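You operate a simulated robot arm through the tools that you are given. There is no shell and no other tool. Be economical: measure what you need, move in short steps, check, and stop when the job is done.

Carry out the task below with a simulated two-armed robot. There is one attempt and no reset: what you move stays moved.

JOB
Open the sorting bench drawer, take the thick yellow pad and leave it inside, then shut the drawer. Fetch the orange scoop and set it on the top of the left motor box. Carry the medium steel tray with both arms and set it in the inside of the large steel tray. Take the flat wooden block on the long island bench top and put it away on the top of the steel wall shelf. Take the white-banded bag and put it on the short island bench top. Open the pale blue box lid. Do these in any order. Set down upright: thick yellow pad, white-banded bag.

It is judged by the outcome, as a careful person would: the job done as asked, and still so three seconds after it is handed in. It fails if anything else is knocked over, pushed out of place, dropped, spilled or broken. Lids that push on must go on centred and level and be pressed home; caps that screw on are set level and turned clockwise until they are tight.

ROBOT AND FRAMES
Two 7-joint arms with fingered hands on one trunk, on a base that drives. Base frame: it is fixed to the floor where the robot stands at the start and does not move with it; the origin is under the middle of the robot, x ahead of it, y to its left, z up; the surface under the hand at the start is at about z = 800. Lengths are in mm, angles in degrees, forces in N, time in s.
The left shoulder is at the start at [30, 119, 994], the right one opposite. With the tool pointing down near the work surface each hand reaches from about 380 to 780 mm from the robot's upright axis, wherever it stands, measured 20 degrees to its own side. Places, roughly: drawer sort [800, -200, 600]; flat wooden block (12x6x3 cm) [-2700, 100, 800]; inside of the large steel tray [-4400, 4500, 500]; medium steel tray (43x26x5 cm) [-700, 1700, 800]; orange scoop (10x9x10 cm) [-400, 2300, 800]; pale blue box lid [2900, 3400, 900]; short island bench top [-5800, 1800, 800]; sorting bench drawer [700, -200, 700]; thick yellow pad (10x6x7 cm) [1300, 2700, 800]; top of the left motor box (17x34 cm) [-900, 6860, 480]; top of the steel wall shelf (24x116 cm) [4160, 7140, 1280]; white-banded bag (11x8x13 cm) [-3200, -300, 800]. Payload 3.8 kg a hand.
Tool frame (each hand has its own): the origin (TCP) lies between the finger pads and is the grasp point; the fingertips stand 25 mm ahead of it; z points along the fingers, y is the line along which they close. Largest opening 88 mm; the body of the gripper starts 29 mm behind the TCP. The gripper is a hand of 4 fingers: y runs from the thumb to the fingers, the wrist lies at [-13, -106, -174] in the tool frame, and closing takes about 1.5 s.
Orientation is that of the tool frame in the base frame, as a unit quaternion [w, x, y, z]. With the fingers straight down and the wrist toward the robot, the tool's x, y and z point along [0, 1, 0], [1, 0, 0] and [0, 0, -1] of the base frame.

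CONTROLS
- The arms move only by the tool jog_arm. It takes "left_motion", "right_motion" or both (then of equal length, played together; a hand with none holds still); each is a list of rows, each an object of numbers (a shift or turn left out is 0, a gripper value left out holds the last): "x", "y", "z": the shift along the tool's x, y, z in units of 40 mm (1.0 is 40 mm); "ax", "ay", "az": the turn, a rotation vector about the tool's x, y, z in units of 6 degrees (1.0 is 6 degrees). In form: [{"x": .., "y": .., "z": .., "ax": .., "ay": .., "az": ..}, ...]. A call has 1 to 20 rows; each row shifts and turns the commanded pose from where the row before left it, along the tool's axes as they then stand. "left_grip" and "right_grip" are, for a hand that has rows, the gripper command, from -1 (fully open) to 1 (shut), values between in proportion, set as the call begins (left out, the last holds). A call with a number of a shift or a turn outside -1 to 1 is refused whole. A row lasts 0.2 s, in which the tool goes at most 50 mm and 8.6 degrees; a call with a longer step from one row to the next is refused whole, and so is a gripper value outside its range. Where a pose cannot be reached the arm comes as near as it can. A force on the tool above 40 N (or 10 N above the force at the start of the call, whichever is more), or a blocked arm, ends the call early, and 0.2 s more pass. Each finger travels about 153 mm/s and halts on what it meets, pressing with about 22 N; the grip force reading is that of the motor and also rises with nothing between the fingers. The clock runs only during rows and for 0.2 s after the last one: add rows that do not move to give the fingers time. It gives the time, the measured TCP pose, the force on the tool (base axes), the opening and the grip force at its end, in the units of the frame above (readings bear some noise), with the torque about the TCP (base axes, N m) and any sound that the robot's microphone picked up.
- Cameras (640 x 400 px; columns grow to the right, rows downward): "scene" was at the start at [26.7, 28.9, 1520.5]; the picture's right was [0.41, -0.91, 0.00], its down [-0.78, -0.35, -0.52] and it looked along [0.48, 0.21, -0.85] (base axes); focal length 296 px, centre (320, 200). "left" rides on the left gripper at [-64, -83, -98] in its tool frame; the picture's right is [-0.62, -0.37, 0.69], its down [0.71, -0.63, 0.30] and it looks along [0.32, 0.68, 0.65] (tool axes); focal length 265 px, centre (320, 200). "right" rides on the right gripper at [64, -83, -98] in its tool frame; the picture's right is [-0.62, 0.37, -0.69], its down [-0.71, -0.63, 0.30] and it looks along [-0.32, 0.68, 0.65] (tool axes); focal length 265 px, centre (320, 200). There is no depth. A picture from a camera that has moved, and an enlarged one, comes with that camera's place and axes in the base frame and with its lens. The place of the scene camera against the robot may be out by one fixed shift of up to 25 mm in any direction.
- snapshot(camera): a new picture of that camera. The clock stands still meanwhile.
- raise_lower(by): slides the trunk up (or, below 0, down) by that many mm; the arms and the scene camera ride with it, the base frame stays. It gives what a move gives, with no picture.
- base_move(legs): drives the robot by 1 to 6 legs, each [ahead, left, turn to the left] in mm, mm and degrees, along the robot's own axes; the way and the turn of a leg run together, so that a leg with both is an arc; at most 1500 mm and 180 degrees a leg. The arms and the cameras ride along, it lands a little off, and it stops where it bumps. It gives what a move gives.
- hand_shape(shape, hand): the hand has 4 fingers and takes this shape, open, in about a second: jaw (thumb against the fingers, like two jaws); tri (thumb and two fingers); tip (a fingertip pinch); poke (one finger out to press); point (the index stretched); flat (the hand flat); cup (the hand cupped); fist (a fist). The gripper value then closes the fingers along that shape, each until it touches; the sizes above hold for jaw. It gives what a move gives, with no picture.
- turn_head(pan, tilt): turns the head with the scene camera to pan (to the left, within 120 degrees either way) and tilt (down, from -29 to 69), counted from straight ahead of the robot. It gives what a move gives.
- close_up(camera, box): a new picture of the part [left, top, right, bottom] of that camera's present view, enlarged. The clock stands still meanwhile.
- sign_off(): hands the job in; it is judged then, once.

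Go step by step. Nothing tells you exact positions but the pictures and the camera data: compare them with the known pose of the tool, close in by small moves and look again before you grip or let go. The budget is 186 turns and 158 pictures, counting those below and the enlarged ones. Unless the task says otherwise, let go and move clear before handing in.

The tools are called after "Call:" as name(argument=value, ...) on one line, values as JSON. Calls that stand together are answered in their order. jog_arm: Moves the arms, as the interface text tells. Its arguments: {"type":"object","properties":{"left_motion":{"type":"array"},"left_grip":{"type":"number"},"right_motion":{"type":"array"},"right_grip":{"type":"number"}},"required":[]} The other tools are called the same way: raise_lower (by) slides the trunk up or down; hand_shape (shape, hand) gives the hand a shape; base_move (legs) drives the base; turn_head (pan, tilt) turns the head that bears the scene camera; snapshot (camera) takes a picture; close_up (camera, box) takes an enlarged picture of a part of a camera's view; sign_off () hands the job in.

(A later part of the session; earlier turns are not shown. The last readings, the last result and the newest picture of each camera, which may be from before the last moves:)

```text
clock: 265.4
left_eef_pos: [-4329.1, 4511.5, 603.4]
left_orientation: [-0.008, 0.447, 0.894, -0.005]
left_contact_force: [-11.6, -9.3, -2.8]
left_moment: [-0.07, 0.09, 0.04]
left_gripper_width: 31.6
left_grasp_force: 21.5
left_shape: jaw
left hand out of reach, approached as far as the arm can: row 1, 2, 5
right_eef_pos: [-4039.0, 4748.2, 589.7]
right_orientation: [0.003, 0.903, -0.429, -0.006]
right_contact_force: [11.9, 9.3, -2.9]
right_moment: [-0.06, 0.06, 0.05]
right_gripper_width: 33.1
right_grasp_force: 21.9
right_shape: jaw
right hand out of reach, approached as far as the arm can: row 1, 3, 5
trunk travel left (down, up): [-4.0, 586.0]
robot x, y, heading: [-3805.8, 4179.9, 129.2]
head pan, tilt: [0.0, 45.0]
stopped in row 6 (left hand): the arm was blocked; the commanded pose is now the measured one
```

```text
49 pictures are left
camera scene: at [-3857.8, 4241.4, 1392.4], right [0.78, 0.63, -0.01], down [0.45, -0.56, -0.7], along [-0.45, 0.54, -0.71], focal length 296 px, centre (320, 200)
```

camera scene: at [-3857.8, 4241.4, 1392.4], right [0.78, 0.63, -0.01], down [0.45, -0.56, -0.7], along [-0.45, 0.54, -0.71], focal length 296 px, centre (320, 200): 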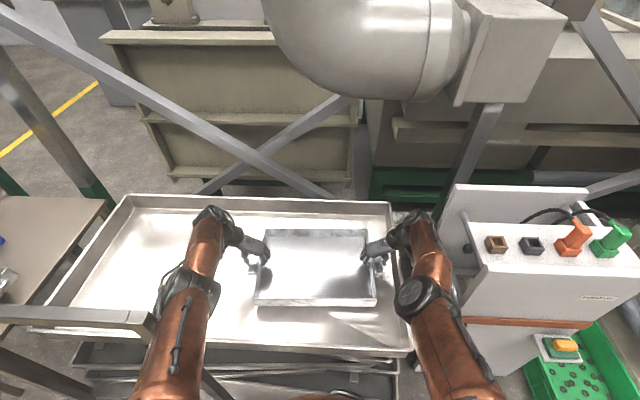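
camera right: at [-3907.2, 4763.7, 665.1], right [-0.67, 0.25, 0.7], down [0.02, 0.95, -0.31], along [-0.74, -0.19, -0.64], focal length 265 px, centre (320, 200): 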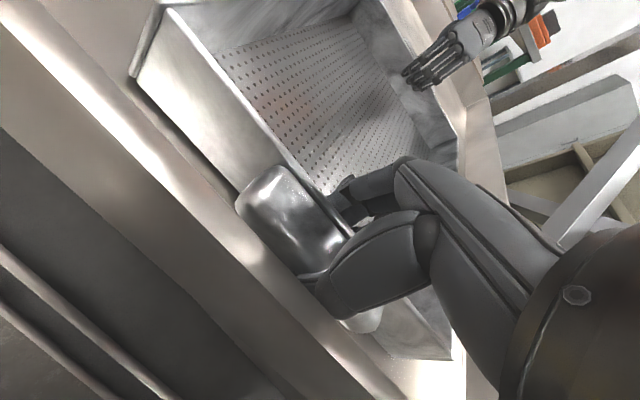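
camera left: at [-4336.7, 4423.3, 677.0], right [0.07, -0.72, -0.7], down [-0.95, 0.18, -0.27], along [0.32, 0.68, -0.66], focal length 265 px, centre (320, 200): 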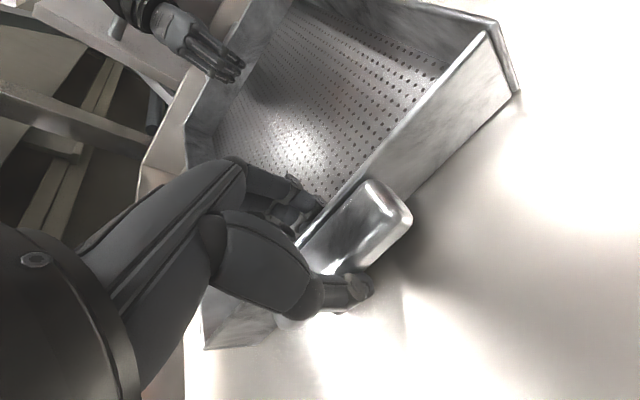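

Call:
jog_arm(left_motion=[{"x": -0.15, "z": 0.3}, {"x": -0.15, "z": 0.35}, {"x": -0.15, "z": 0.35}, {"z": 0.3}, {}], right_motion=[{"x": 0.15, "z": 0.1}, {"x": 0.15, "z": 0.2}, {"x": 0.15, "z": 0.3}, {"z": 0.3}, {}])

Call:
snapshot(camera="right")

```text
clock: 266.6
left_eef_pos: [-4315.3, 4484.2, 554.8]
left_orientation: [-0.01, 0.44, 0.898, -0.002]
left_contact_force: [-17.7, -10.0, 13.8]
left_moment: [0.06, 0.01, 0.08]
left_gripper_width: 33.2
left_grasp_force: 21.2
left_shape: jaw
left hand out of reach, approached as far as the arm can: row 4
right_eef_pos: [-4036.3, 4731.9, 557.3]
right_orientation: [0.0, 0.904, -0.426, -0.01]
right_contact_force: [6.5, 10.9, 13.3]
right_moment: [-0.09, 0.22, 0.05]
right_gripper_width: 33.8
right_grasp_force: 22.2
right_shape: jaw
right hand out of reach, approached as far as the arm can: row 1
trunk travel left (down, up): [-4.0, 586.0]
robot x, y, heading: [-3801.2, 4179.3, 129.7]
head pan, tilt: [0.0, 45.0]
```

```text
48 pictures are left
camera right: at [-3929.9, 4736.7, 654.6], right [-0.67, 0.24, 0.71], down [0.03, 0.95, -0.3], along [-0.75, -0.18, -0.64], focal length 265 px, centre (320, 200)
```

right: 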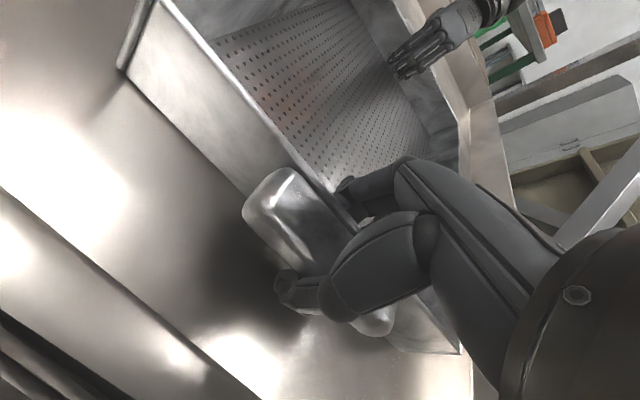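

Contact on both sides: the tray is down on the large tray's floor. I'll release both hands and lift a little.

Call:
jog_arm(left_motion=[{}, {}, {}, {}, {}, {"z": -0.3}, {"z": -0.4}, {"z": -0.4}, {"z": -0.5}, {}], right_motion=[{}, {}, {}, {}, {}, {"z": -0.3}, {"z": -0.4}, {"z": -0.4}, {"z": -0.5}, {}], left_grip=-0.6, right_grip=-0.6)

Call:
snapshot(camera="scene")

```text
clock: 268.8
left_eef_pos: [-4314.8, 4485.1, 622.3]
left_orientation: [-0.01, 0.441, 0.897, 0.0]
left_contact_force: [-0.3, -0.3, -0.8]
left_moment: [0.0, -0.04, -0.02]
left_gripper_width: 70.4
left_grasp_force: 0.0
left_shape: jaw
right_eef_pos: [-4047.9, 4747.0, 612.8]
right_orientation: [0.001, 0.904, -0.427, -0.008]
right_contact_force: [0.0, -0.8, 0.3]
right_moment: [0.0, -0.01, 0.0]
right_gripper_width: 70.2
right_grasp_force: 0.1
right_shape: jaw
right hand out of reach, approached as far as the arm can: row 7, 8, 9
trunk travel left (down, up): [-4.0, 586.0]
robot x, y, heading: [-3801.4, 4176.5, 129.5]
head pan, tilt: [0.0, 45.0]
```

```text
47 pictures are left
camera scene: at [-3858.8, 4225.7, 1392.1], right [0.77, 0.64, 0.0], down [0.45, -0.55, -0.71], along [-0.45, 0.55, -0.71], focal length 296 px, centre (320, 200)
```

scene: 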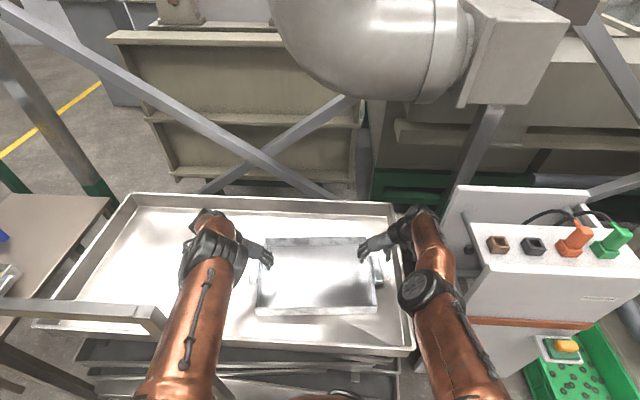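

The medium tray sits inside the large one. I'll raise 190 mm and back away, then check.

Call:
raise_lower(by=190)

Call:
base_move(legs=[[-700, 0, 0]])

Call:
turn_head(pan=10, tilt=32)

Call:
snapshot(camera="scene")

```text
clock: 270.9
left_eef_pos: [-4316.6, 4485.1, 811.2]
left_orientation: [-0.01, 0.441, 0.898, 0.001]
left_contact_force: [-1.0, 0.2, 0.3]
left_moment: [-0.03, -0.02, -0.03]
left_gripper_width: 70.7
left_grasp_force: 0.0
left_shape: jaw
right_eef_pos: [-4048.3, 4747.6, 801.0]
right_orientation: [0.001, 0.904, -0.427, -0.008]
right_contact_force: [0.8, -0.6, -0.5]
right_moment: [0.01, -0.01, -0.07]
right_gripper_width: 70.4
right_grasp_force: 0.0
right_shape: jaw
trunk travel left (down, up): [-194.0, 396.0]
robot x, y, heading: [-3802.2, 4180.3, 129.4]
head pan, tilt: [0.0, 45.0]
```

```text
clock: 272.7
left_eef_pos: [-4189.9, 4340.8, 815.6]
left_orientation: [-0.03, 0.455, 0.89, 0.008]
left_contact_force: [-4.9, 2.1, -0.4]
left_moment: [-0.33, -0.54, -0.71]
left_gripper_width: 70.4
left_grasp_force: 0.0
left_shape: jaw
right_eef_pos: [-3916.9, 4591.8, 803.8]
right_orientation: [0.0, 0.903, -0.429, -0.009]
right_contact_force: [0.1, 0.2, 0.4]
right_moment: [0.01, 0.0, -0.03]
right_gripper_width: 70.3
right_grasp_force: 0.1
right_shape: jaw
trunk travel left (down, up): [-194.0, 396.0]
robot x, y, heading: [-3672.8, 4021.6, 129.4]
head pan, tilt: [0.0, 45.0]
stopped in leg 1: the force on the tool passed its limit at 296 N (the readings are from after the stop); the commanded pose is now the measured one
```

```text
clock: 273.5
left_eef_pos: [-4187.3, 4339.8, 814.3]
left_orientation: [-0.03, 0.455, 0.89, 0.009]
left_contact_force: [-2.0, 3.4, 1.2]
left_moment: [-0.52, -0.18, -0.33]
left_gripper_width: 70.3
left_grasp_force: 0.1
left_shape: jaw
right_eef_pos: [-3916.7, 4591.2, 802.4]
right_orientation: [0.001, 0.903, -0.429, -0.009]
right_contact_force: [-0.5, -0.3, 0.2]
right_moment: [0.02, 0.03, -0.01]
right_gripper_width: 70.2
right_grasp_force: 0.0
right_shape: jaw
trunk travel left (down, up): [-194.0, 396.0]
robot x, y, heading: [-3675.0, 4018.3, 129.3]
head pan, tilt: [10.0, 32.0]
```

```text
46 pictures are left
camera scene: at [-3746.6, 4065.3, 1601.5], right [0.65, 0.76, 0.0], down [0.4, -0.35, -0.85], along [-0.64, 0.55, -0.53], focal length 296 px, centre (320, 200)
```

scene: 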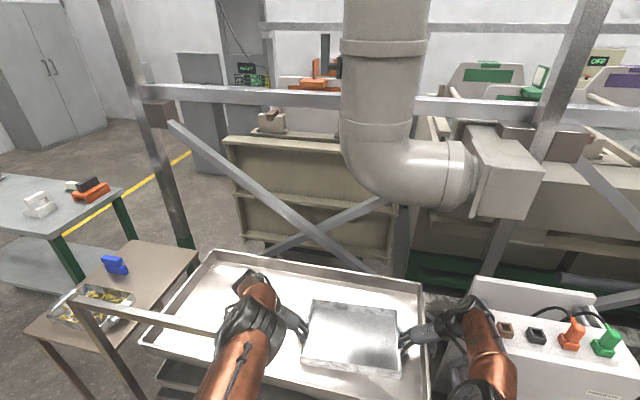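

The left hand caught the handle frame. I'll ease forward, raise well above the frame, and then retreat.

Call:
base_move(legs=[[20, -20, 0]])

Call:
raise_lower(by=280)

Call:
base_move(legs=[[-600, 0, 0]])

Call:
snapshot(camera="scene")

```text
clock: 274.3
left_eef_pos: [-4185.9, 4370.0, 815.0]
left_orientation: [-0.03, 0.455, 0.89, 0.008]
left_contact_force: [0.6, 0.4, -0.4]
left_moment: [-0.03, -0.01, 0.01]
left_gripper_width: 70.4
left_grasp_force: 0.0
left_shape: jaw
right_eef_pos: [-3914.2, 4620.6, 800.6]
right_orientation: [0.001, 0.903, -0.429, -0.008]
right_contact_force: [-0.7, 0.0, 0.2]
right_moment: [-0.04, 0.01, -0.03]
right_gripper_width: 70.2
right_grasp_force: 0.2
right_shape: jaw
trunk travel left (down, up): [-194.0, 396.0]
robot x, y, heading: [-3671.2, 4049.9, 129.0]
head pan, tilt: [10.0, 32.0]
```

```text
clock: 277.1
left_eef_pos: [-4187.4, 4368.6, 1096.1]
left_orientation: [-0.03, 0.456, 0.89, 0.008]
left_contact_force: [-0.2, -0.2, 0.9]
left_moment: [0.02, 0.0, -0.01]
left_gripper_width: 70.6
left_grasp_force: 0.0
left_shape: jaw
right_eef_pos: [-3915.2, 4619.3, 1081.2]
right_orientation: [0.001, 0.904, -0.428, -0.009]
right_contact_force: [-1.1, 0.3, 0.1]
right_moment: [0.01, 0.02, -0.02]
right_gripper_width: 70.2
right_grasp_force: 0.1
right_shape: jaw
trunk travel left (down, up): [-474.0, 116.0]
robot x, y, heading: [-3674.5, 4044.2, 129.4]
head pan, tilt: [10.0, 32.0]
```

```text
clock: 280.6
left_eef_pos: [-3801.2, 3903.0, 1095.2]
left_orientation: [-0.031, 0.461, 0.887, 0.009]
left_contact_force: [0.8, 1.0, 0.0]
left_moment: [-0.03, -0.02, 0.01]
left_gripper_width: 70.7
left_grasp_force: 0.0
left_shape: jaw
right_eef_pos: [-3525.8, 4151.4, 1083.0]
right_orientation: [0.001, 0.901, -0.434, -0.009]
right_contact_force: [-0.4, -0.2, -0.3]
right_moment: [-0.01, -0.01, 0.02]
right_gripper_width: 70.4
right_grasp_force: 0.0
right_shape: jaw
trunk travel left (down, up): [-474.0, 116.0]
robot x, y, heading: [-3292.5, 3580.5, 128.8]
head pan, tilt: [10.0, 32.0]
```

```text
45 pictures are left
camera scene: at [-3362.9, 3622.4, 1881.6], right [0.66, 0.75, 0.0], down [0.4, -0.35, -0.85], along [-0.64, 0.56, -0.53], focal length 296 px, centre (320, 200)
```

scene: 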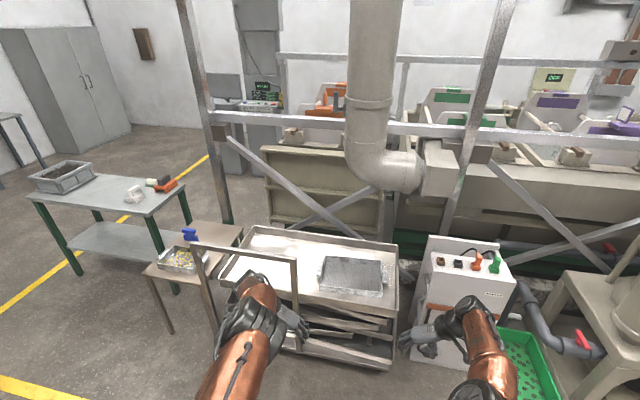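

The tray rests inside the large tray and the trolley is in place. I'll go back through the gap towards the near side of the long island.

Call:
base_move(legs=[[0, 0, -2.4], [-1040, 0, 0], [-1040, 0, 0], [0, -366, 0]])

```text
clock: 293.2
left_eef_pos: [-2255.4, 2491.5, 1095.4]
left_orientation: [-0.03, 0.462, 0.886, 0.009]
left_contact_force: [0.3, -0.4, 0.5]
left_moment: [0.0, 0.02, 0.02]
left_gripper_width: 70.3
left_grasp_force: 0.1
left_shape: jaw
right_eef_pos: [-1978.8, 2738.9, 1082.2]
right_orientation: [0.001, 0.9, -0.436, -0.01]
right_contact_force: [-0.2, 0.0, 0.7]
right_moment: [0.03, 0.01, 0.01]
right_gripper_width: 69.9
right_grasp_force: 0.1
right_shape: jaw
trunk travel left (down, up): [-474.0, 116.0]
robot x, y, heading: [-1745.4, 2163.9, 128.2]
head pan, tilt: [10.0, 32.0]
```

Call:
base_move(legs=[[0, 0, -1.8], [0, 40, 0]])

Call:
base_move(legs=[[-950, 0, 0], [-950, 0, 0], [0, 800, 0], [0, 750, 0]])

Call:
turn_head(pan=30, tilt=35)

Call:
snapshot(camera="scene")

```text
clock: 294.4
left_eef_pos: [-2272.6, 2485.9, 1095.9]
left_orientation: [-0.032, 0.476, 0.879, 0.009]
left_contact_force: [-0.6, 0.4, 0.3]
left_moment: [0.0, -0.01, 0.03]
left_gripper_width: 70.5
left_grasp_force: 0.1
left_shape: jaw
right_eef_pos: [-1989.8, 2723.6, 1081.5]
right_orientation: [0.001, 0.893, -0.45, -0.009]
right_contact_force: [0.2, -0.5, 0.1]
right_moment: [0.0, 0.05, 0.02]
right_gripper_width: 70.2
right_grasp_force: 0.0
right_shape: jaw
trunk travel left (down, up): [-474.0, 116.0]
robot x, y, heading: [-1781.1, 2141.6, 126.5]
head pan, tilt: [10.0, 32.0]
```

```text
clock: 311.5
left_eef_pos: [-2405.4, 41.5, 1095.2]
left_orientation: [-0.03, 0.483, 0.875, 0.01]
left_contact_force: [0.0, -1.1, 0.1]
left_moment: [0.02, 0.02, -0.01]
left_gripper_width: 70.3
left_grasp_force: 0.0
left_shape: jaw
right_eef_pos: [-2118.6, 275.9, 1082.0]
right_orientation: [0.0, 0.89, -0.456, -0.009]
right_contact_force: [0.5, 0.7, 0.3]
right_moment: [0.0, -0.01, 0.03]
right_gripper_width: 70.2
right_grasp_force: 0.0
right_shape: jaw
trunk travel left (down, up): [-474.0, 116.0]
robot x, y, heading: [-1909.6, -309.5, 125.6]
head pan, tilt: [10.0, 32.0]
```

```text
clock: 312.4
left_eef_pos: [-2406.4, 41.8, 1096.0]
left_orientation: [-0.03, 0.483, 0.875, 0.01]
left_contact_force: [0.1, 0.1, -0.6]
left_moment: [0.02, 0.04, 0.04]
left_gripper_width: 70.3
left_grasp_force: 0.2
left_shape: jaw
right_eef_pos: [-2119.5, 276.7, 1082.8]
right_orientation: [0.0, 0.89, -0.456, -0.009]
right_contact_force: [0.6, -0.1, -0.8]
right_moment: [-0.02, 0.0, -0.02]
right_gripper_width: 70.4
right_grasp_force: 0.0
right_shape: jaw
trunk travel left (down, up): [-474.0, 116.0]
robot x, y, heading: [-1910.4, -307.8, 126.0]
head pan, tilt: [30.0, 35.0]
```

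```text
44 pictures are left
camera scene: at [-1998.5, -287.2, 1876.9], right [0.41, 0.91, 0.0], down [0.52, -0.24, -0.82], along [-0.75, 0.34, -0.57], focal length 296 px, centre (320, 200)
```

scene: 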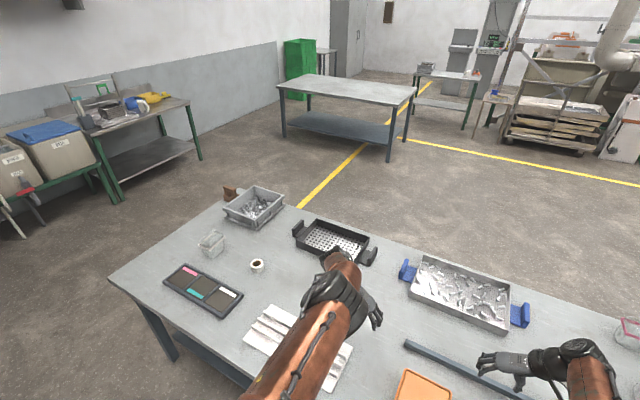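

Call:
base_move(legs=[[0, 520, 0]])

Call:
turn_head(pan=0, tilt=45)

Call:
snapshot(camera="scene")

```text
clock: 315.4
left_eef_pos: [-2825.6, -259.1, 1095.2]
left_orientation: [-0.03, 0.483, 0.875, 0.01]
left_contact_force: [-0.6, -0.3, -0.5]
left_moment: [0.0, 0.0, 0.0]
left_gripper_width: 70.3
left_grasp_force: 0.2
left_shape: jaw
right_eef_pos: [-2539.4, -24.5, 1082.9]
right_orientation: [0.0, 0.889, -0.457, -0.008]
right_contact_force: [-0.2, 0.3, -0.1]
right_moment: [0.0, 0.01, -0.01]
right_gripper_width: 70.4
right_grasp_force: 0.0
right_shape: jaw
trunk travel left (down, up): [-474.0, 116.0]
robot x, y, heading: [-2336.9, -610.0, 125.9]
head pan, tilt: [30.0, 35.0]
```

```text
clock: 316.3
left_eef_pos: [-2826.2, -258.5, 1094.8]
left_orientation: [-0.03, 0.483, 0.875, 0.01]
left_contact_force: [0.4, -0.1, -0.2]
left_moment: [-0.02, 0.02, 0.01]
left_gripper_width: 70.3
left_grasp_force: 0.0
left_shape: jaw
right_eef_pos: [-2537.9, -25.2, 1081.9]
right_orientation: [0.0, 0.889, -0.458, -0.009]
right_contact_force: [-0.2, 0.0, 0.2]
right_moment: [0.0, 0.0, -0.02]
right_gripper_width: 70.0
right_grasp_force: 0.0
right_shape: jaw
trunk travel left (down, up): [-474.0, 116.0]
robot x, y, heading: [-2334.9, -614.1, 125.6]
head pan, tilt: [0.0, 45.0]
```

```text
43 pictures are left
camera scene: at [-2385.9, -559.3, 1862.1], right [0.81, 0.58, 0.0], down [0.41, -0.57, -0.71], along [-0.41, 0.57, -0.71], focal length 296 px, centre (320, 200)
```

scene: 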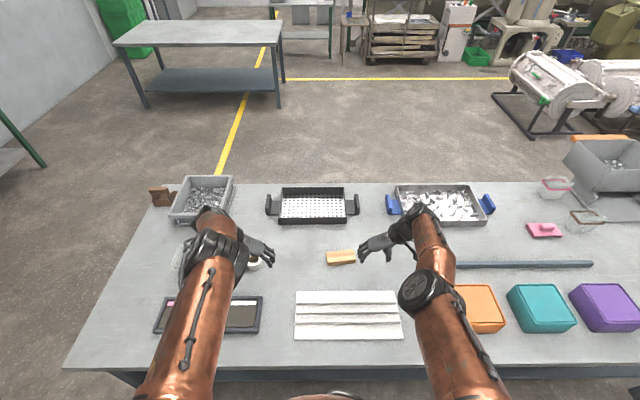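

Call:
close_up(camera="scene", box=[300, 220, 396, 280])

Call:
jog_arm(left_motion=[{"az": -1, "z": -0.8}, {"az": -1, "z": -0.8}, {"az": -1}, {"az": -1}, {"az": -1}, {"az": -1}, {"az": -1}, {"az": -1}, {"az": -1}, {"az": -1}, {"az": -1}, {"az": -1}, {"az": -1}, {"az": -1}, {"az": -1}], right_motion=[{"az": 1}, {"az": 1}, {"az": 1}, {"az": 1}, {"az": 1}, {"az": 1}, {"az": 1}, {"az": 1}, {"az": 1}, {"az": 1}, {"az": 1}, {"az": 1}, {"az": 1}, {"az": 1}, {"az": 1}], left_grip=-1, right_grip=-1)

Call:
turn_head(pan=15, tilt=45)

Call:
snapshot(camera="scene")

```text
6.67 times, centred on (348, 250) of scene
camera zoom: at [-2385.9, -559.3, 1862.1], right [0.81, 0.58, 0.0], down [0.41, -0.57, -0.71], along [-0.41, 0.57, -0.71], focal length 1972 px, centre (133, -133)
```

zoom: 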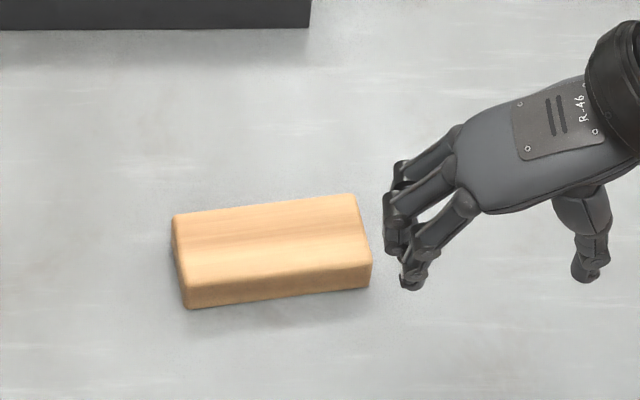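

```text
clock: 319.5
left_eef_pos: [-2823.3, -262.3, 1159.9]
left_orientation: [-0.015, -0.279, 0.96, 0.029]
left_contact_force: [0.5, 0.7, 0.7]
left_moment: [-0.02, -0.03, 0.0]
left_gripper_width: 88.1
left_grasp_force: 0.1
left_shape: jaw
right_eef_pos: [-2587.2, 73.7, 1038.0]
right_orientation: [-0.007, -0.305, 0.952, 0.008]
right_contact_force: [-0.2, -0.4, -0.1]
right_moment: [-0.04, 0.04, 0.02]
right_gripper_width: 87.8
right_grasp_force: 0.0
right_shape: jaw
right hand out of reach, approached as far as the arm can: row 1, 2, 3, 4, 5, 6, 7, 8, 9, 10, 11, 12, 13, 14
trunk travel left (down, up): [-474.0, 116.0]
robot x, y, heading: [-2334.4, -611.0, 125.7]
head pan, tilt: [0.0, 45.0]
```

```text
clock: 320.3
left_eef_pos: [-2822.3, -262.7, 1159.1]
left_orientation: [-0.015, -0.277, 0.96, 0.029]
left_contact_force: [0.2, 0.0, 0.2]
left_moment: [-0.01, 0.01, 0.01]
left_gripper_width: 87.8
left_grasp_force: 0.1
left_shape: jaw
right_eef_pos: [-2588.6, 74.7, 1036.6]
right_orientation: [-0.006, -0.305, 0.952, 0.006]
right_contact_force: [-0.7, -0.5, -0.3]
right_moment: [0.03, -0.01, 0.02]
right_gripper_width: 87.9
right_grasp_force: 0.0
right_shape: jaw
trunk travel left (down, up): [-474.0, 116.0]
robot x, y, heading: [-2335.1, -610.9, 125.6]
head pan, tilt: [15.0, 45.0]
```

```text
41 pictures are left
camera scene: at [-2401.7, -574.0, 1862.1], right [0.63, 0.77, 0.0], down [0.55, -0.45, -0.71], along [-0.55, 0.45, -0.71], focal length 296 px, centre (320, 200)
```

scene: 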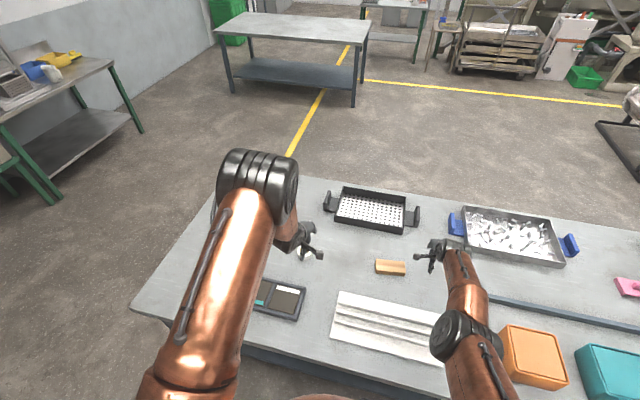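

The block lies near (-2722, 56), its long side about 8° off square. I'll drive in, bring the right hand over it, and lower the trunk.

Call:
jog_arm(right_motion=[{"x": 0.6, "z": -0.5, "az": -0.45}, {"x": 0.6, "z": -0.5, "az": -0.45}, {"x": 0.6, "z": -0.5, "az": -0.45}, {"x": 0.6, "z": -0.5}, {"x": 0.57, "y": -0.45}, {}])

Call:
base_move(legs=[[80, 0, 0]])

Call:
raise_lower(by=-200)

Call:
snapshot(camera="right")

```text
clock: 321.7
left_eef_pos: [-2823.1, -262.1, 1159.7]
left_orientation: [-0.014, -0.276, 0.961, 0.029]
left_contact_force: [-0.2, 1.0, 0.0]
left_moment: [0.01, 0.0, 0.02]
left_gripper_width: 87.9
left_grasp_force: 0.0
left_shape: jaw
right_eef_pos: [-2693.7, 19.8, 1102.3]
right_orientation: [-0.005, -0.372, 0.928, 0.007]
right_contact_force: [-0.4, 0.3, 0.6]
right_moment: [-0.02, 0.0, -0.02]
right_gripper_width: 88.3
right_grasp_force: 0.0
right_shape: jaw
right hand out of reach, approached as far as the arm can: row 1, 2, 3, 4, 5
trunk travel left (down, up): [-474.0, 116.0]
robot x, y, heading: [-2336.4, -609.6, 126.0]
head pan, tilt: [15.0, 45.0]
```

```text
clock: 322.8
left_eef_pos: [-2869.7, -196.9, 1159.1]
left_orientation: [-0.014, -0.276, 0.96, 0.03]
left_contact_force: [0.5, 0.3, 0.7]
left_moment: [-0.03, 0.0, 0.03]
left_gripper_width: 87.9
left_grasp_force: 0.0
left_shape: jaw
right_eef_pos: [-2742.8, 86.4, 1102.0]
right_orientation: [-0.005, -0.372, 0.928, 0.007]
right_contact_force: [0.4, -0.6, 0.1]
right_moment: [0.01, -0.01, -0.01]
right_gripper_width: 87.9
right_grasp_force: 0.0
right_shape: jaw
trunk travel left (down, up): [-474.0, 116.0]
robot x, y, heading: [-2378.9, -544.2, 125.6]
head pan, tilt: [15.0, 45.0]
```

```text
clock: 324.9
left_eef_pos: [-2869.2, -196.7, 959.5]
left_orientation: [-0.014, -0.276, 0.961, 0.029]
left_contact_force: [-0.2, 0.6, -0.7]
left_moment: [0.01, 0.0, -0.02]
left_gripper_width: 87.8
left_grasp_force: 0.1
left_shape: jaw
right_eef_pos: [-2742.0, 85.2, 902.3]
right_orientation: [-0.006, -0.372, 0.928, 0.007]
right_contact_force: [0.2, 0.3, -0.4]
right_moment: [-0.01, -0.01, -0.02]
right_gripper_width: 87.7
right_grasp_force: 0.1
right_shape: jaw
trunk travel left (down, up): [-274.0, 316.0]
robot x, y, heading: [-2380.4, -545.1, 125.6]
head pan, tilt: [15.0, 45.0]
```

```text
40 pictures are left
camera right: at [-2729.2, -18.9, 999.2], right [0.21, 0.69, 0.7], down [0.95, 0.04, -0.32], along [-0.25, 0.72, -0.64], focal length 265 px, centre (320, 200)
```

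right: 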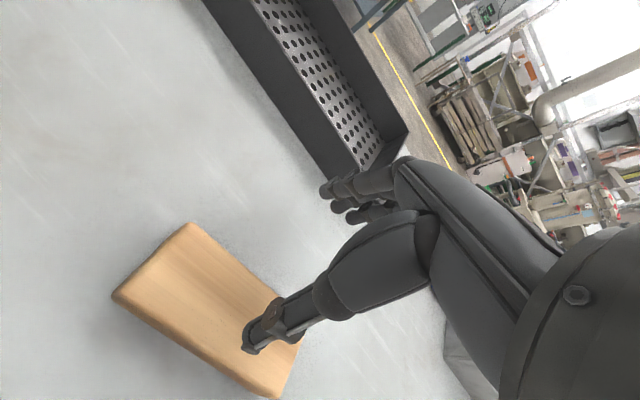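

Call:
jog_arm(right_motion=[{"y": -0.8}, {"z": 0.7}, {"z": 0.6}, {"z": 0.4}, {}])

Call:
snapshot(camera="right")

```text
clock: 326.1
left_eef_pos: [-2870.2, -197.3, 957.6]
left_orientation: [-0.015, -0.277, 0.96, 0.029]
left_contact_force: [0.0, -0.6, 0.5]
left_moment: [0.03, -0.01, 0.0]
left_gripper_width: 88.1
left_grasp_force: 0.0
left_shape: jaw
right_eef_pos: [-2719.2, 62.7, 834.3]
right_orientation: [-0.005, -0.371, 0.929, 0.007]
right_contact_force: [0.1, 0.1, 0.0]
right_moment: [0.02, 0.0, 0.0]
right_gripper_width: 87.9
right_grasp_force: 0.0
right_shape: jaw
trunk travel left (down, up): [-274.0, 316.0]
robot x, y, heading: [-2382.3, -546.7, 125.8]
head pan, tilt: [15.0, 45.0]
```

```text
39 pictures are left
camera right: at [-2707.8, -41.1, 931.5], right [0.21, 0.69, 0.7], down [0.95, 0.04, -0.32], along [-0.25, 0.72, -0.64], focal length 265 px, centre (320, 200)
```

right: 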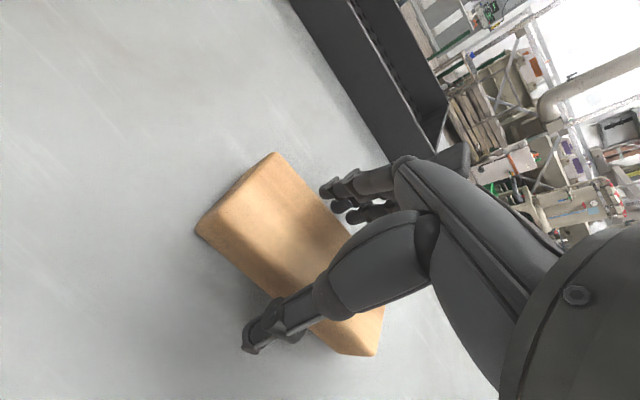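

Straddling the block. I'll close and lift.

Call:
jog_arm(right_motion=[{"z": 0.12}, {}, {}, {}, {}, {}, {}, {}, {"z": -0.4}, {"z": -0.8}, {"z": -0.8}, {"z": -0.8}, {}], right_grip=1)

Call:
snapshot(camera="right")

Call:
turn_head(pan=45, tilt=40)

Call:
snapshot(camera="scene")

```text
clock: 328.9
left_eef_pos: [-2870.7, -196.9, 959.4]
left_orientation: [-0.016, -0.277, 0.96, 0.028]
left_contact_force: [-1.3, 0.1, 0.1]
left_moment: [0.0, -0.02, 0.0]
left_gripper_width: 88.0
left_grasp_force: 0.0
left_shape: jaw
right_eef_pos: [-2718.3, 61.6, 940.0]
right_orientation: [-0.005, -0.372, 0.928, 0.007]
right_contact_force: [-0.4, 0.2, -0.9]
right_moment: [0.0, 0.01, 0.0]
right_gripper_width: 48.9
right_grasp_force: 22.1
right_shape: jaw
trunk travel left (down, up): [-274.0, 316.0]
robot x, y, heading: [-2382.4, -545.1, 125.6]
head pan, tilt: [15.0, 45.0]
```

```text
38 pictures are left
camera right: at [-2706.2, -42.7, 1037.4], right [0.2, 0.69, 0.7], down [0.95, 0.04, -0.32], along [-0.25, 0.72, -0.64], focal length 265 px, centre (320, 200)
```

right: 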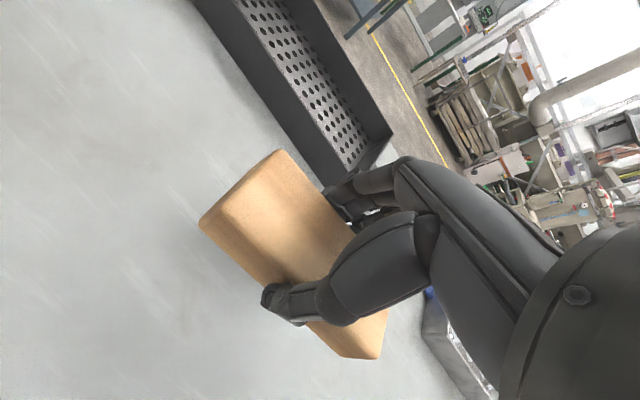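

```text
clock: 329.9
left_eef_pos: [-2869.8, -195.4, 959.2]
left_orientation: [-0.014, -0.276, 0.961, 0.029]
left_contact_force: [-0.3, -0.1, -0.2]
left_moment: [0.0, 0.03, 0.02]
left_gripper_width: 87.9
left_grasp_force: 0.0
left_shape: jaw
right_eef_pos: [-2717.9, 61.3, 940.1]
right_orientation: [-0.005, -0.371, 0.929, 0.008]
right_contact_force: [0.5, 0.3, -0.8]
right_moment: [-0.01, 0.03, 0.01]
right_gripper_width: 48.6
right_grasp_force: 21.6
right_shape: jaw
trunk travel left (down, up): [-274.0, 316.0]
robot x, y, heading: [-2378.2, -545.9, 125.8]
head pan, tilt: [45.0, 40.0]
```

```text
37 pictures are left
camera scene: at [-2469.3, -546.4, 1669.3], right [0.16, 0.99, 0.0], down [0.63, -0.11, -0.77], along [-0.76, 0.13, -0.64], focal length 296 px, centre (320, 200)
```

scene: 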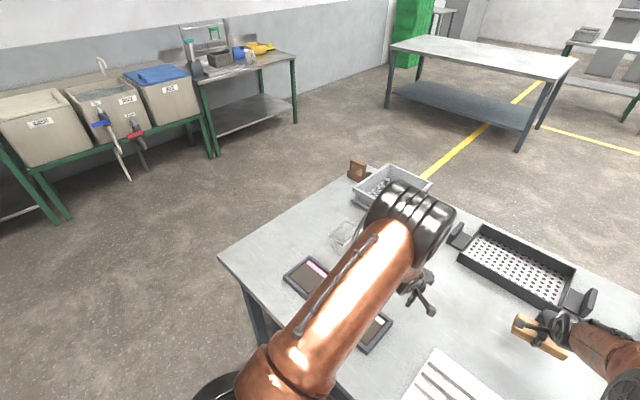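

The block is held. Next I'll raise a bit and shift left to bring the bag into the left hand's reach.

Call:
raise_lower(by=120)

Call:
base_move(legs=[[0, 370, 0]])

Call:
turn_head(pan=10, tilt=50)

Call:
snapshot(camera="scene")

Call:
snapshot(camera="left")

```text
clock: 331.4
left_eef_pos: [-2869.4, -195.8, 1078.8]
left_orientation: [-0.014, -0.277, 0.96, 0.029]
left_contact_force: [-0.7, -0.7, 0.0]
left_moment: [0.0, 0.0, 0.02]
left_gripper_width: 88.0
left_grasp_force: 0.0
left_shape: jaw
right_eef_pos: [-2718.4, 61.8, 1059.9]
right_orientation: [-0.006, -0.371, 0.928, 0.006]
right_contact_force: [-0.1, -0.3, -1.2]
right_moment: [-0.02, 0.01, 0.01]
right_gripper_width: 48.9
right_grasp_force: 22.5
right_shape: jaw
trunk travel left (down, up): [-394.0, 196.0]
robot x, y, heading: [-2378.9, -546.0, 125.5]
head pan, tilt: [45.0, 40.0]
```

```text
clock: 333.7
left_eef_pos: [-3168.0, -409.2, 1078.7]
left_orientation: [-0.015, -0.275, 0.961, 0.028]
left_contact_force: [0.4, -0.5, -0.6]
left_moment: [0.0, 0.0, 0.01]
left_gripper_width: 87.7
left_grasp_force: 0.1
left_shape: jaw
right_eef_pos: [-3014.3, -151.5, 1059.3]
right_orientation: [-0.006, -0.37, 0.929, 0.007]
right_contact_force: [0.3, -0.2, -0.3]
right_moment: [0.02, 0.03, -0.02]
right_gripper_width: 48.8
right_grasp_force: 21.8
right_shape: jaw
trunk travel left (down, up): [-394.0, 196.0]
robot x, y, heading: [-2683.0, -755.5, 125.4]
head pan, tilt: [45.0, 40.0]
```

```text
clock: 334.7
left_eef_pos: [-3166.5, -409.2, 1078.5]
left_orientation: [-0.014, -0.275, 0.961, 0.029]
left_contact_force: [0.7, 0.0, 0.8]
left_moment: [-0.02, -0.01, 0.03]
left_gripper_width: 87.8
left_grasp_force: 0.1
left_shape: jaw
right_eef_pos: [-3015.2, -150.9, 1059.0]
right_orientation: [-0.006, -0.37, 0.929, 0.007]
right_contact_force: [-0.7, -0.3, 0.1]
right_moment: [-0.07, 0.01, -0.02]
right_gripper_width: 48.9
right_grasp_force: 22.1
right_shape: jaw
trunk travel left (down, up): [-394.0, 196.0]
robot x, y, heading: [-2681.6, -757.0, 125.6]
head pan, tilt: [10.0, 50.0]
```

```text
36 pictures are left
camera scene: at [-2738.5, -719.5, 1775.2], right [0.7, 0.71, 0.0], down [0.55, -0.54, -0.64], along [-0.46, 0.45, -0.77], focal length 296 px, centre (320, 200)
```

scene: 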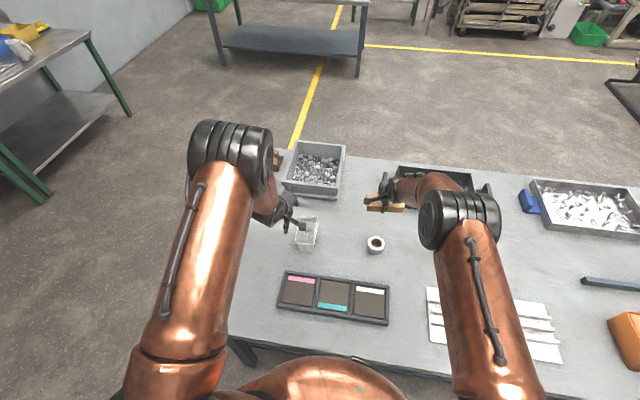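

```text
35 pictures are left
camera left: at [-3064.5, -450.2, 1171.7], right [0.69, 0.05, -0.72], down [-0.29, -0.9, -0.33], along [-0.66, 0.44, -0.61], focal length 265 px, centre (320, 200)
```

left: 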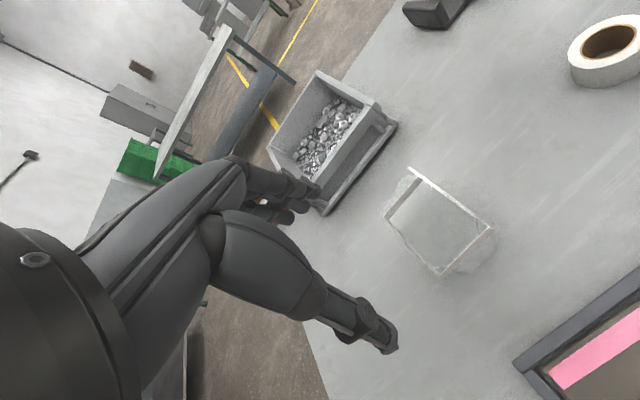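

Call:
close_up(camera="scene", box=[270, 195, 350, 265])

Call:
close_up(camera="left", box=[360, 140, 520, 290])

```text
5.71 times, centred on (310, 230) of scene
camera zoom: at [-2738.5, -719.5, 1775.2], right [0.7, 0.71, 0.0], down [0.55, -0.54, -0.64], along [-0.46, 0.45, -0.77], focal length 1690 px, centre (377, 29)
```

zoom: 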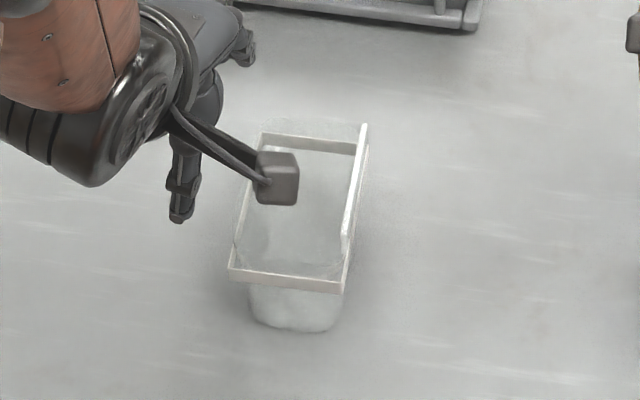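

```text
2.67 times, centred on (440, 215) of left
camera zoom: at [-3064.5, -450.2, 1171.7], right [0.69, 0.05, -0.72], down [-0.29, -0.9, -0.33], along [-0.66, 0.44, -0.61], focal length 708 px, centre (0, 160)
```

zoom: 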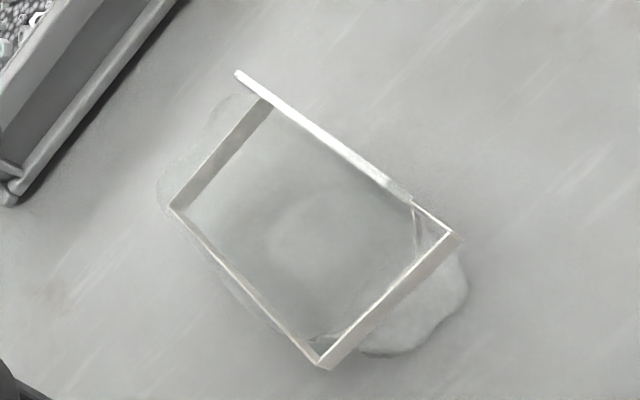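

The bag stands upright with a white band round its mouth, roughly 60 mm across the short side and centred near (-3170, -355) with its top at z≈930. I'll turn the left hand to close across it and hover above.

Call:
jog_arm(left_motion=[{"ax": 0.6}, {"az": 1}, {"az": 1}, {"az": 1}, {"az": 1}, {"az": 1}, {"az": 1}, {"az": 1}, {"az": 1}, {"az": 1}, {"az": 1}, {"az": 1}, {"az": 1}, {"az": 1}, {"az": 1}, {"x": 0.6, "y": 0.36}, {"x": 0.55, "y": 0.36}, {"z": 0.9}, {"z": 0.9}, {}])

Call:
snapshot(camera="left")

Call:
close_up(camera="scene", box=[230, 160, 390, 290])

```text
clock: 338.9
left_eef_pos: [-3165.1, -364.8, 1009.3]
left_orientation: [-0.003, 0.439, 0.899, -0.005]
left_contact_force: [-0.7, -0.3, -0.5]
left_moment: [0.02, -0.05, 0.02]
left_gripper_width: 88.1
left_grasp_force: 0.0
left_shape: jaw
left hand out of reach, approached as far as the arm can: row 19
right_eef_pos: [-3014.7, -151.1, 1060.2]
right_orientation: [-0.005, -0.37, 0.929, 0.006]
right_contact_force: [-0.2, 0.2, -1.3]
right_moment: [-0.01, 0.01, -0.01]
right_gripper_width: 48.9
right_grasp_force: 21.5
right_shape: jaw
trunk travel left (down, up): [-394.0, 196.0]
robot x, y, heading: [-2676.8, -759.8, 125.6]
head pan, tilt: [10.0, 50.0]
```

```text
32 pictures are left
camera left: at [-3191.1, -467.1, 1108.0], right [0.08, -0.72, -0.69], down [-0.94, 0.17, -0.3], along [0.33, 0.67, -0.66], focal length 265 px, centre (320, 200)
```

left: 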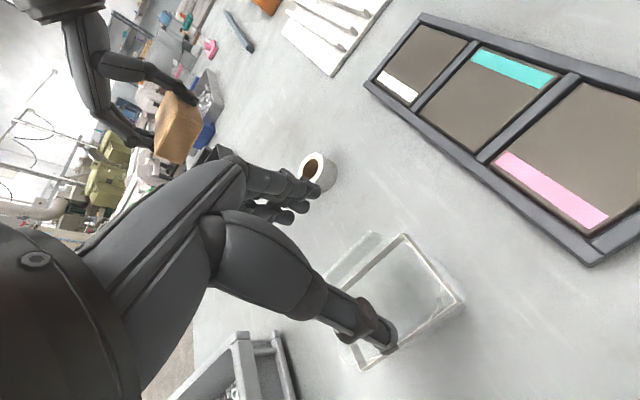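

```text
3.08 times, centred on (310, 225) of scene
camera zoom: at [-2737.8, -718.7, 1775.2], right [0.7, 0.71, 0.0], down [0.55, -0.54, -0.64], along [-0.46, 0.45, -0.77], focal length 910 px, centre (351, 123)
```

zoom: 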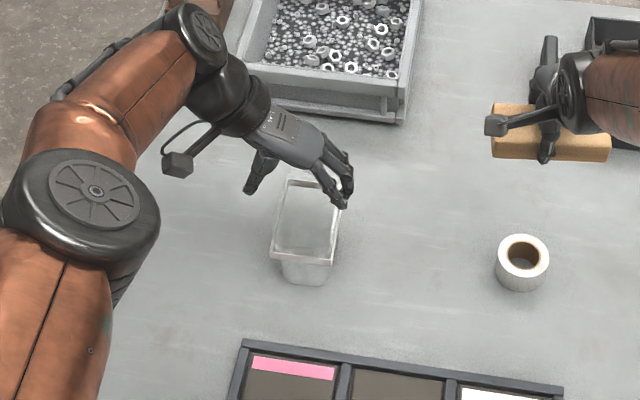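

Call:
base_move(legs=[[25, 0, 0]])

Call:
jog_arm(left_motion=[{"y": -0.38}, {}])

Call:
raise_lower(by=-50)

Call:
snapshot(camera="left")

```text
clock: 339.7
left_eef_pos: [-3180.7, -348.8, 1010.0]
left_orientation: [-0.004, 0.439, 0.899, -0.004]
left_contact_force: [0.6, -0.6, 0.2]
left_moment: [0.01, 0.0, -0.03]
left_gripper_width: 88.1
left_grasp_force: 0.1
left_shape: jaw
right_eef_pos: [-3029.6, -133.2, 1060.8]
right_orientation: [-0.006, -0.371, 0.928, 0.008]
right_contact_force: [-0.5, -1.0, -1.0]
right_moment: [0.01, 0.03, 0.01]
right_gripper_width: 48.4
right_grasp_force: 22.0
right_shape: jaw
trunk travel left (down, up): [-394.0, 196.0]
robot x, y, heading: [-2694.2, -738.2, 125.7]
head pan, tilt: [10.0, 50.0]
```

```text
clock: 340.3
left_eef_pos: [-3194.6, -356.5, 1008.5]
left_orientation: [-0.003, 0.437, 0.899, -0.005]
left_contact_force: [-0.5, 1.0, -0.3]
left_moment: [0.0, 0.0, 0.0]
left_gripper_width: 88.0
left_grasp_force: 0.0
left_shape: jaw
right_eef_pos: [-3030.6, -132.2, 1059.4]
right_orientation: [-0.005, -0.372, 0.928, 0.006]
right_contact_force: [-0.2, 0.0, -0.8]
right_moment: [0.06, 0.01, -0.01]
right_gripper_width: 48.7
right_grasp_force: 21.9
right_shape: jaw
trunk travel left (down, up): [-394.0, 196.0]
robot x, y, heading: [-2693.7, -743.0, 125.8]
head pan, tilt: [10.0, 50.0]
```

```text
clock: 341.3
left_eef_pos: [-3192.8, -357.3, 958.9]
left_orientation: [-0.004, 0.438, 0.899, -0.005]
left_contact_force: [0.4, -0.6, -0.7]
left_moment: [0.01, 0.0, 0.02]
left_gripper_width: 88.0
left_grasp_force: 0.0
left_shape: jaw
right_eef_pos: [-3030.2, -132.2, 1010.5]
right_orientation: [-0.006, -0.372, 0.928, 0.007]
right_contact_force: [-0.2, 0.7, -1.1]
right_moment: [0.01, 0.03, 0.0]
right_gripper_width: 48.8
right_grasp_force: 22.0
right_shape: jaw
trunk travel left (down, up): [-344.0, 246.0]
robot x, y, heading: [-2692.0, -736.4, 125.4]
head pan, tilt: [10.0, 50.0]
```

```text
30 pictures are left
camera left: at [-3218.3, -458.2, 1059.0], right [0.09, -0.72, -0.69], down [-0.94, 0.17, -0.3], along [0.33, 0.67, -0.66], focal length 265 px, centre (320, 200)
```

left: 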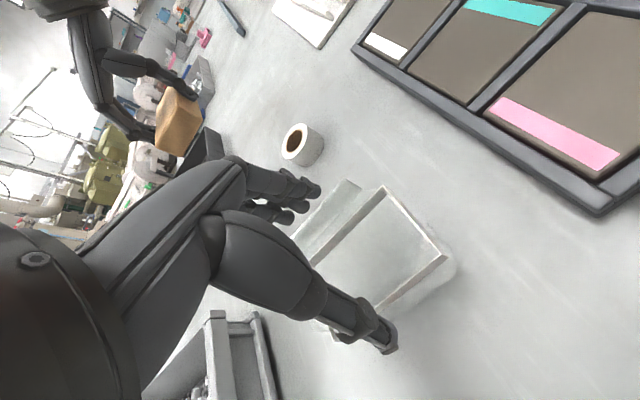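

Fingers and thumb are outside both sides of the band. I'll lower 40 mm and close.

Call:
raise_lower(by=-42)

Call:
jog_arm(left_motion=[{}, {}, {}, {}, {}, {}, {}, {}], left_grip=1)

Call:
snapshot(camera="left")

```text
clock: 342.1
left_eef_pos: [-3194.4, -358.2, 916.2]
left_orientation: [-0.003, 0.438, 0.899, -0.006]
left_contact_force: [-0.1, -0.4, -0.8]
left_moment: [0.02, -0.02, 0.01]
left_gripper_width: 87.8
left_grasp_force: 0.0
left_shape: jaw
right_eef_pos: [-3032.0, -132.7, 967.8]
right_orientation: [-0.006, -0.372, 0.928, 0.007]
right_contact_force: [-0.2, -0.5, -0.7]
right_moment: [0.0, -0.03, -0.02]
right_gripper_width: 48.9
right_grasp_force: 21.0
right_shape: jaw
trunk travel left (down, up): [-302.0, 288.0]
robot x, y, heading: [-2693.2, -735.6, 125.8]
head pan, tilt: [10.0, 50.0]
```

```text
clock: 343.9
left_eef_pos: [-3193.2, -356.0, 918.0]
left_orientation: [-0.003, 0.438, 0.899, -0.006]
left_contact_force: [-0.6, 0.0, -0.1]
left_moment: [0.03, -0.02, 0.0]
left_gripper_width: 0.0
left_grasp_force: 21.2
left_shape: jaw
right_eef_pos: [-3029.7, -132.3, 968.4]
right_orientation: [-0.006, -0.371, 0.928, 0.008]
right_contact_force: [-1.2, 0.8, -1.2]
right_moment: [-0.02, 0.01, 0.03]
right_gripper_width: 48.8
right_grasp_force: 22.4
right_shape: jaw
trunk travel left (down, up): [-302.0, 288.0]
robot x, y, heading: [-2695.0, -737.2, 125.6]
head pan, tilt: [10.0, 50.0]
```

```text
29 pictures are left
camera left: at [-3218.5, -458.1, 1016.7], right [0.09, -0.72, -0.69], down [-0.94, 0.17, -0.3], along [0.33, 0.67, -0.66], focal length 265 px, centre (320, 200)
```

left: 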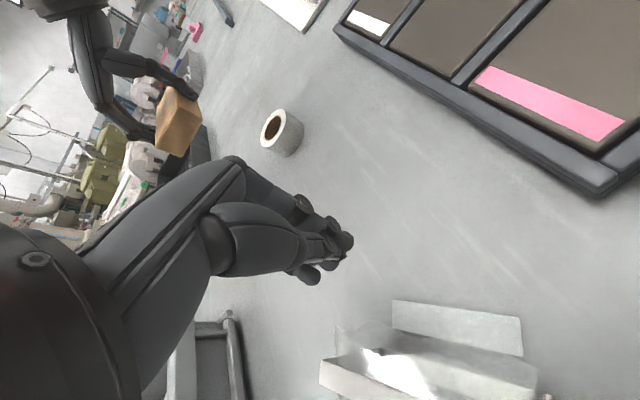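

The grip missed and the bag was pushed. Let me look before doing anything.

Call:
jog_arm(left_motion=[{"z": -0.9}, {"z": -0.9}, {"z": -0.9}, {}])

Call:
close_up(camera="scene", box=[200, 140, 392, 300])

Call:
snapshot(camera="left")

```text
clock: 344.9
left_eef_pos: [-3193.7, -354.3, 1024.8]
left_orientation: [-0.002, 0.438, 0.899, -0.005]
left_contact_force: [-0.8, -0.4, 0.2]
left_moment: [0.04, 0.02, -0.01]
left_gripper_width: 0.1
left_grasp_force: 21.7
left_shape: jaw
right_eef_pos: [-3030.5, -130.6, 968.8]
right_orientation: [-0.006, -0.372, 0.928, 0.006]
right_contact_force: [0.2, -0.2, -0.8]
right_moment: [-0.01, 0.0, -0.01]
right_gripper_width: 48.9
right_grasp_force: 21.9
right_shape: jaw
trunk travel left (down, up): [-302.0, 288.0]
robot x, y, heading: [-2697.1, -737.9, 125.9]
head pan, tilt: [10.0, 50.0]
```

```text
2.50 times, centred on (296, 220) of scene
camera zoom: at [-2753.2, -699.1, 1683.1], right [0.7, 0.71, 0.0], down [0.55, -0.54, -0.64], along [-0.46, 0.45, -0.77], focal length 740 px, centre (380, 150)
```

zoom: 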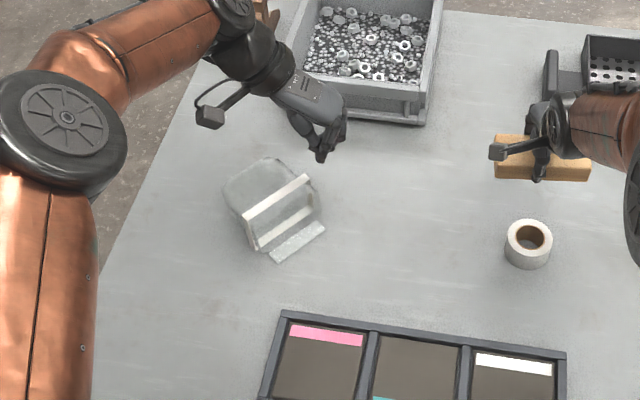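

```text
27 pictures are left
camera left: at [-3218.7, -455.9, 1124.1], right [0.09, -0.72, -0.69], down [-0.94, 0.17, -0.3], along [0.33, 0.67, -0.66], focal length 265 px, centre (320, 200)
```

left: 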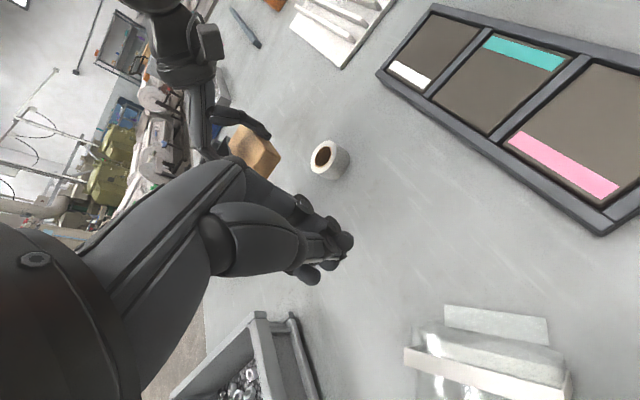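

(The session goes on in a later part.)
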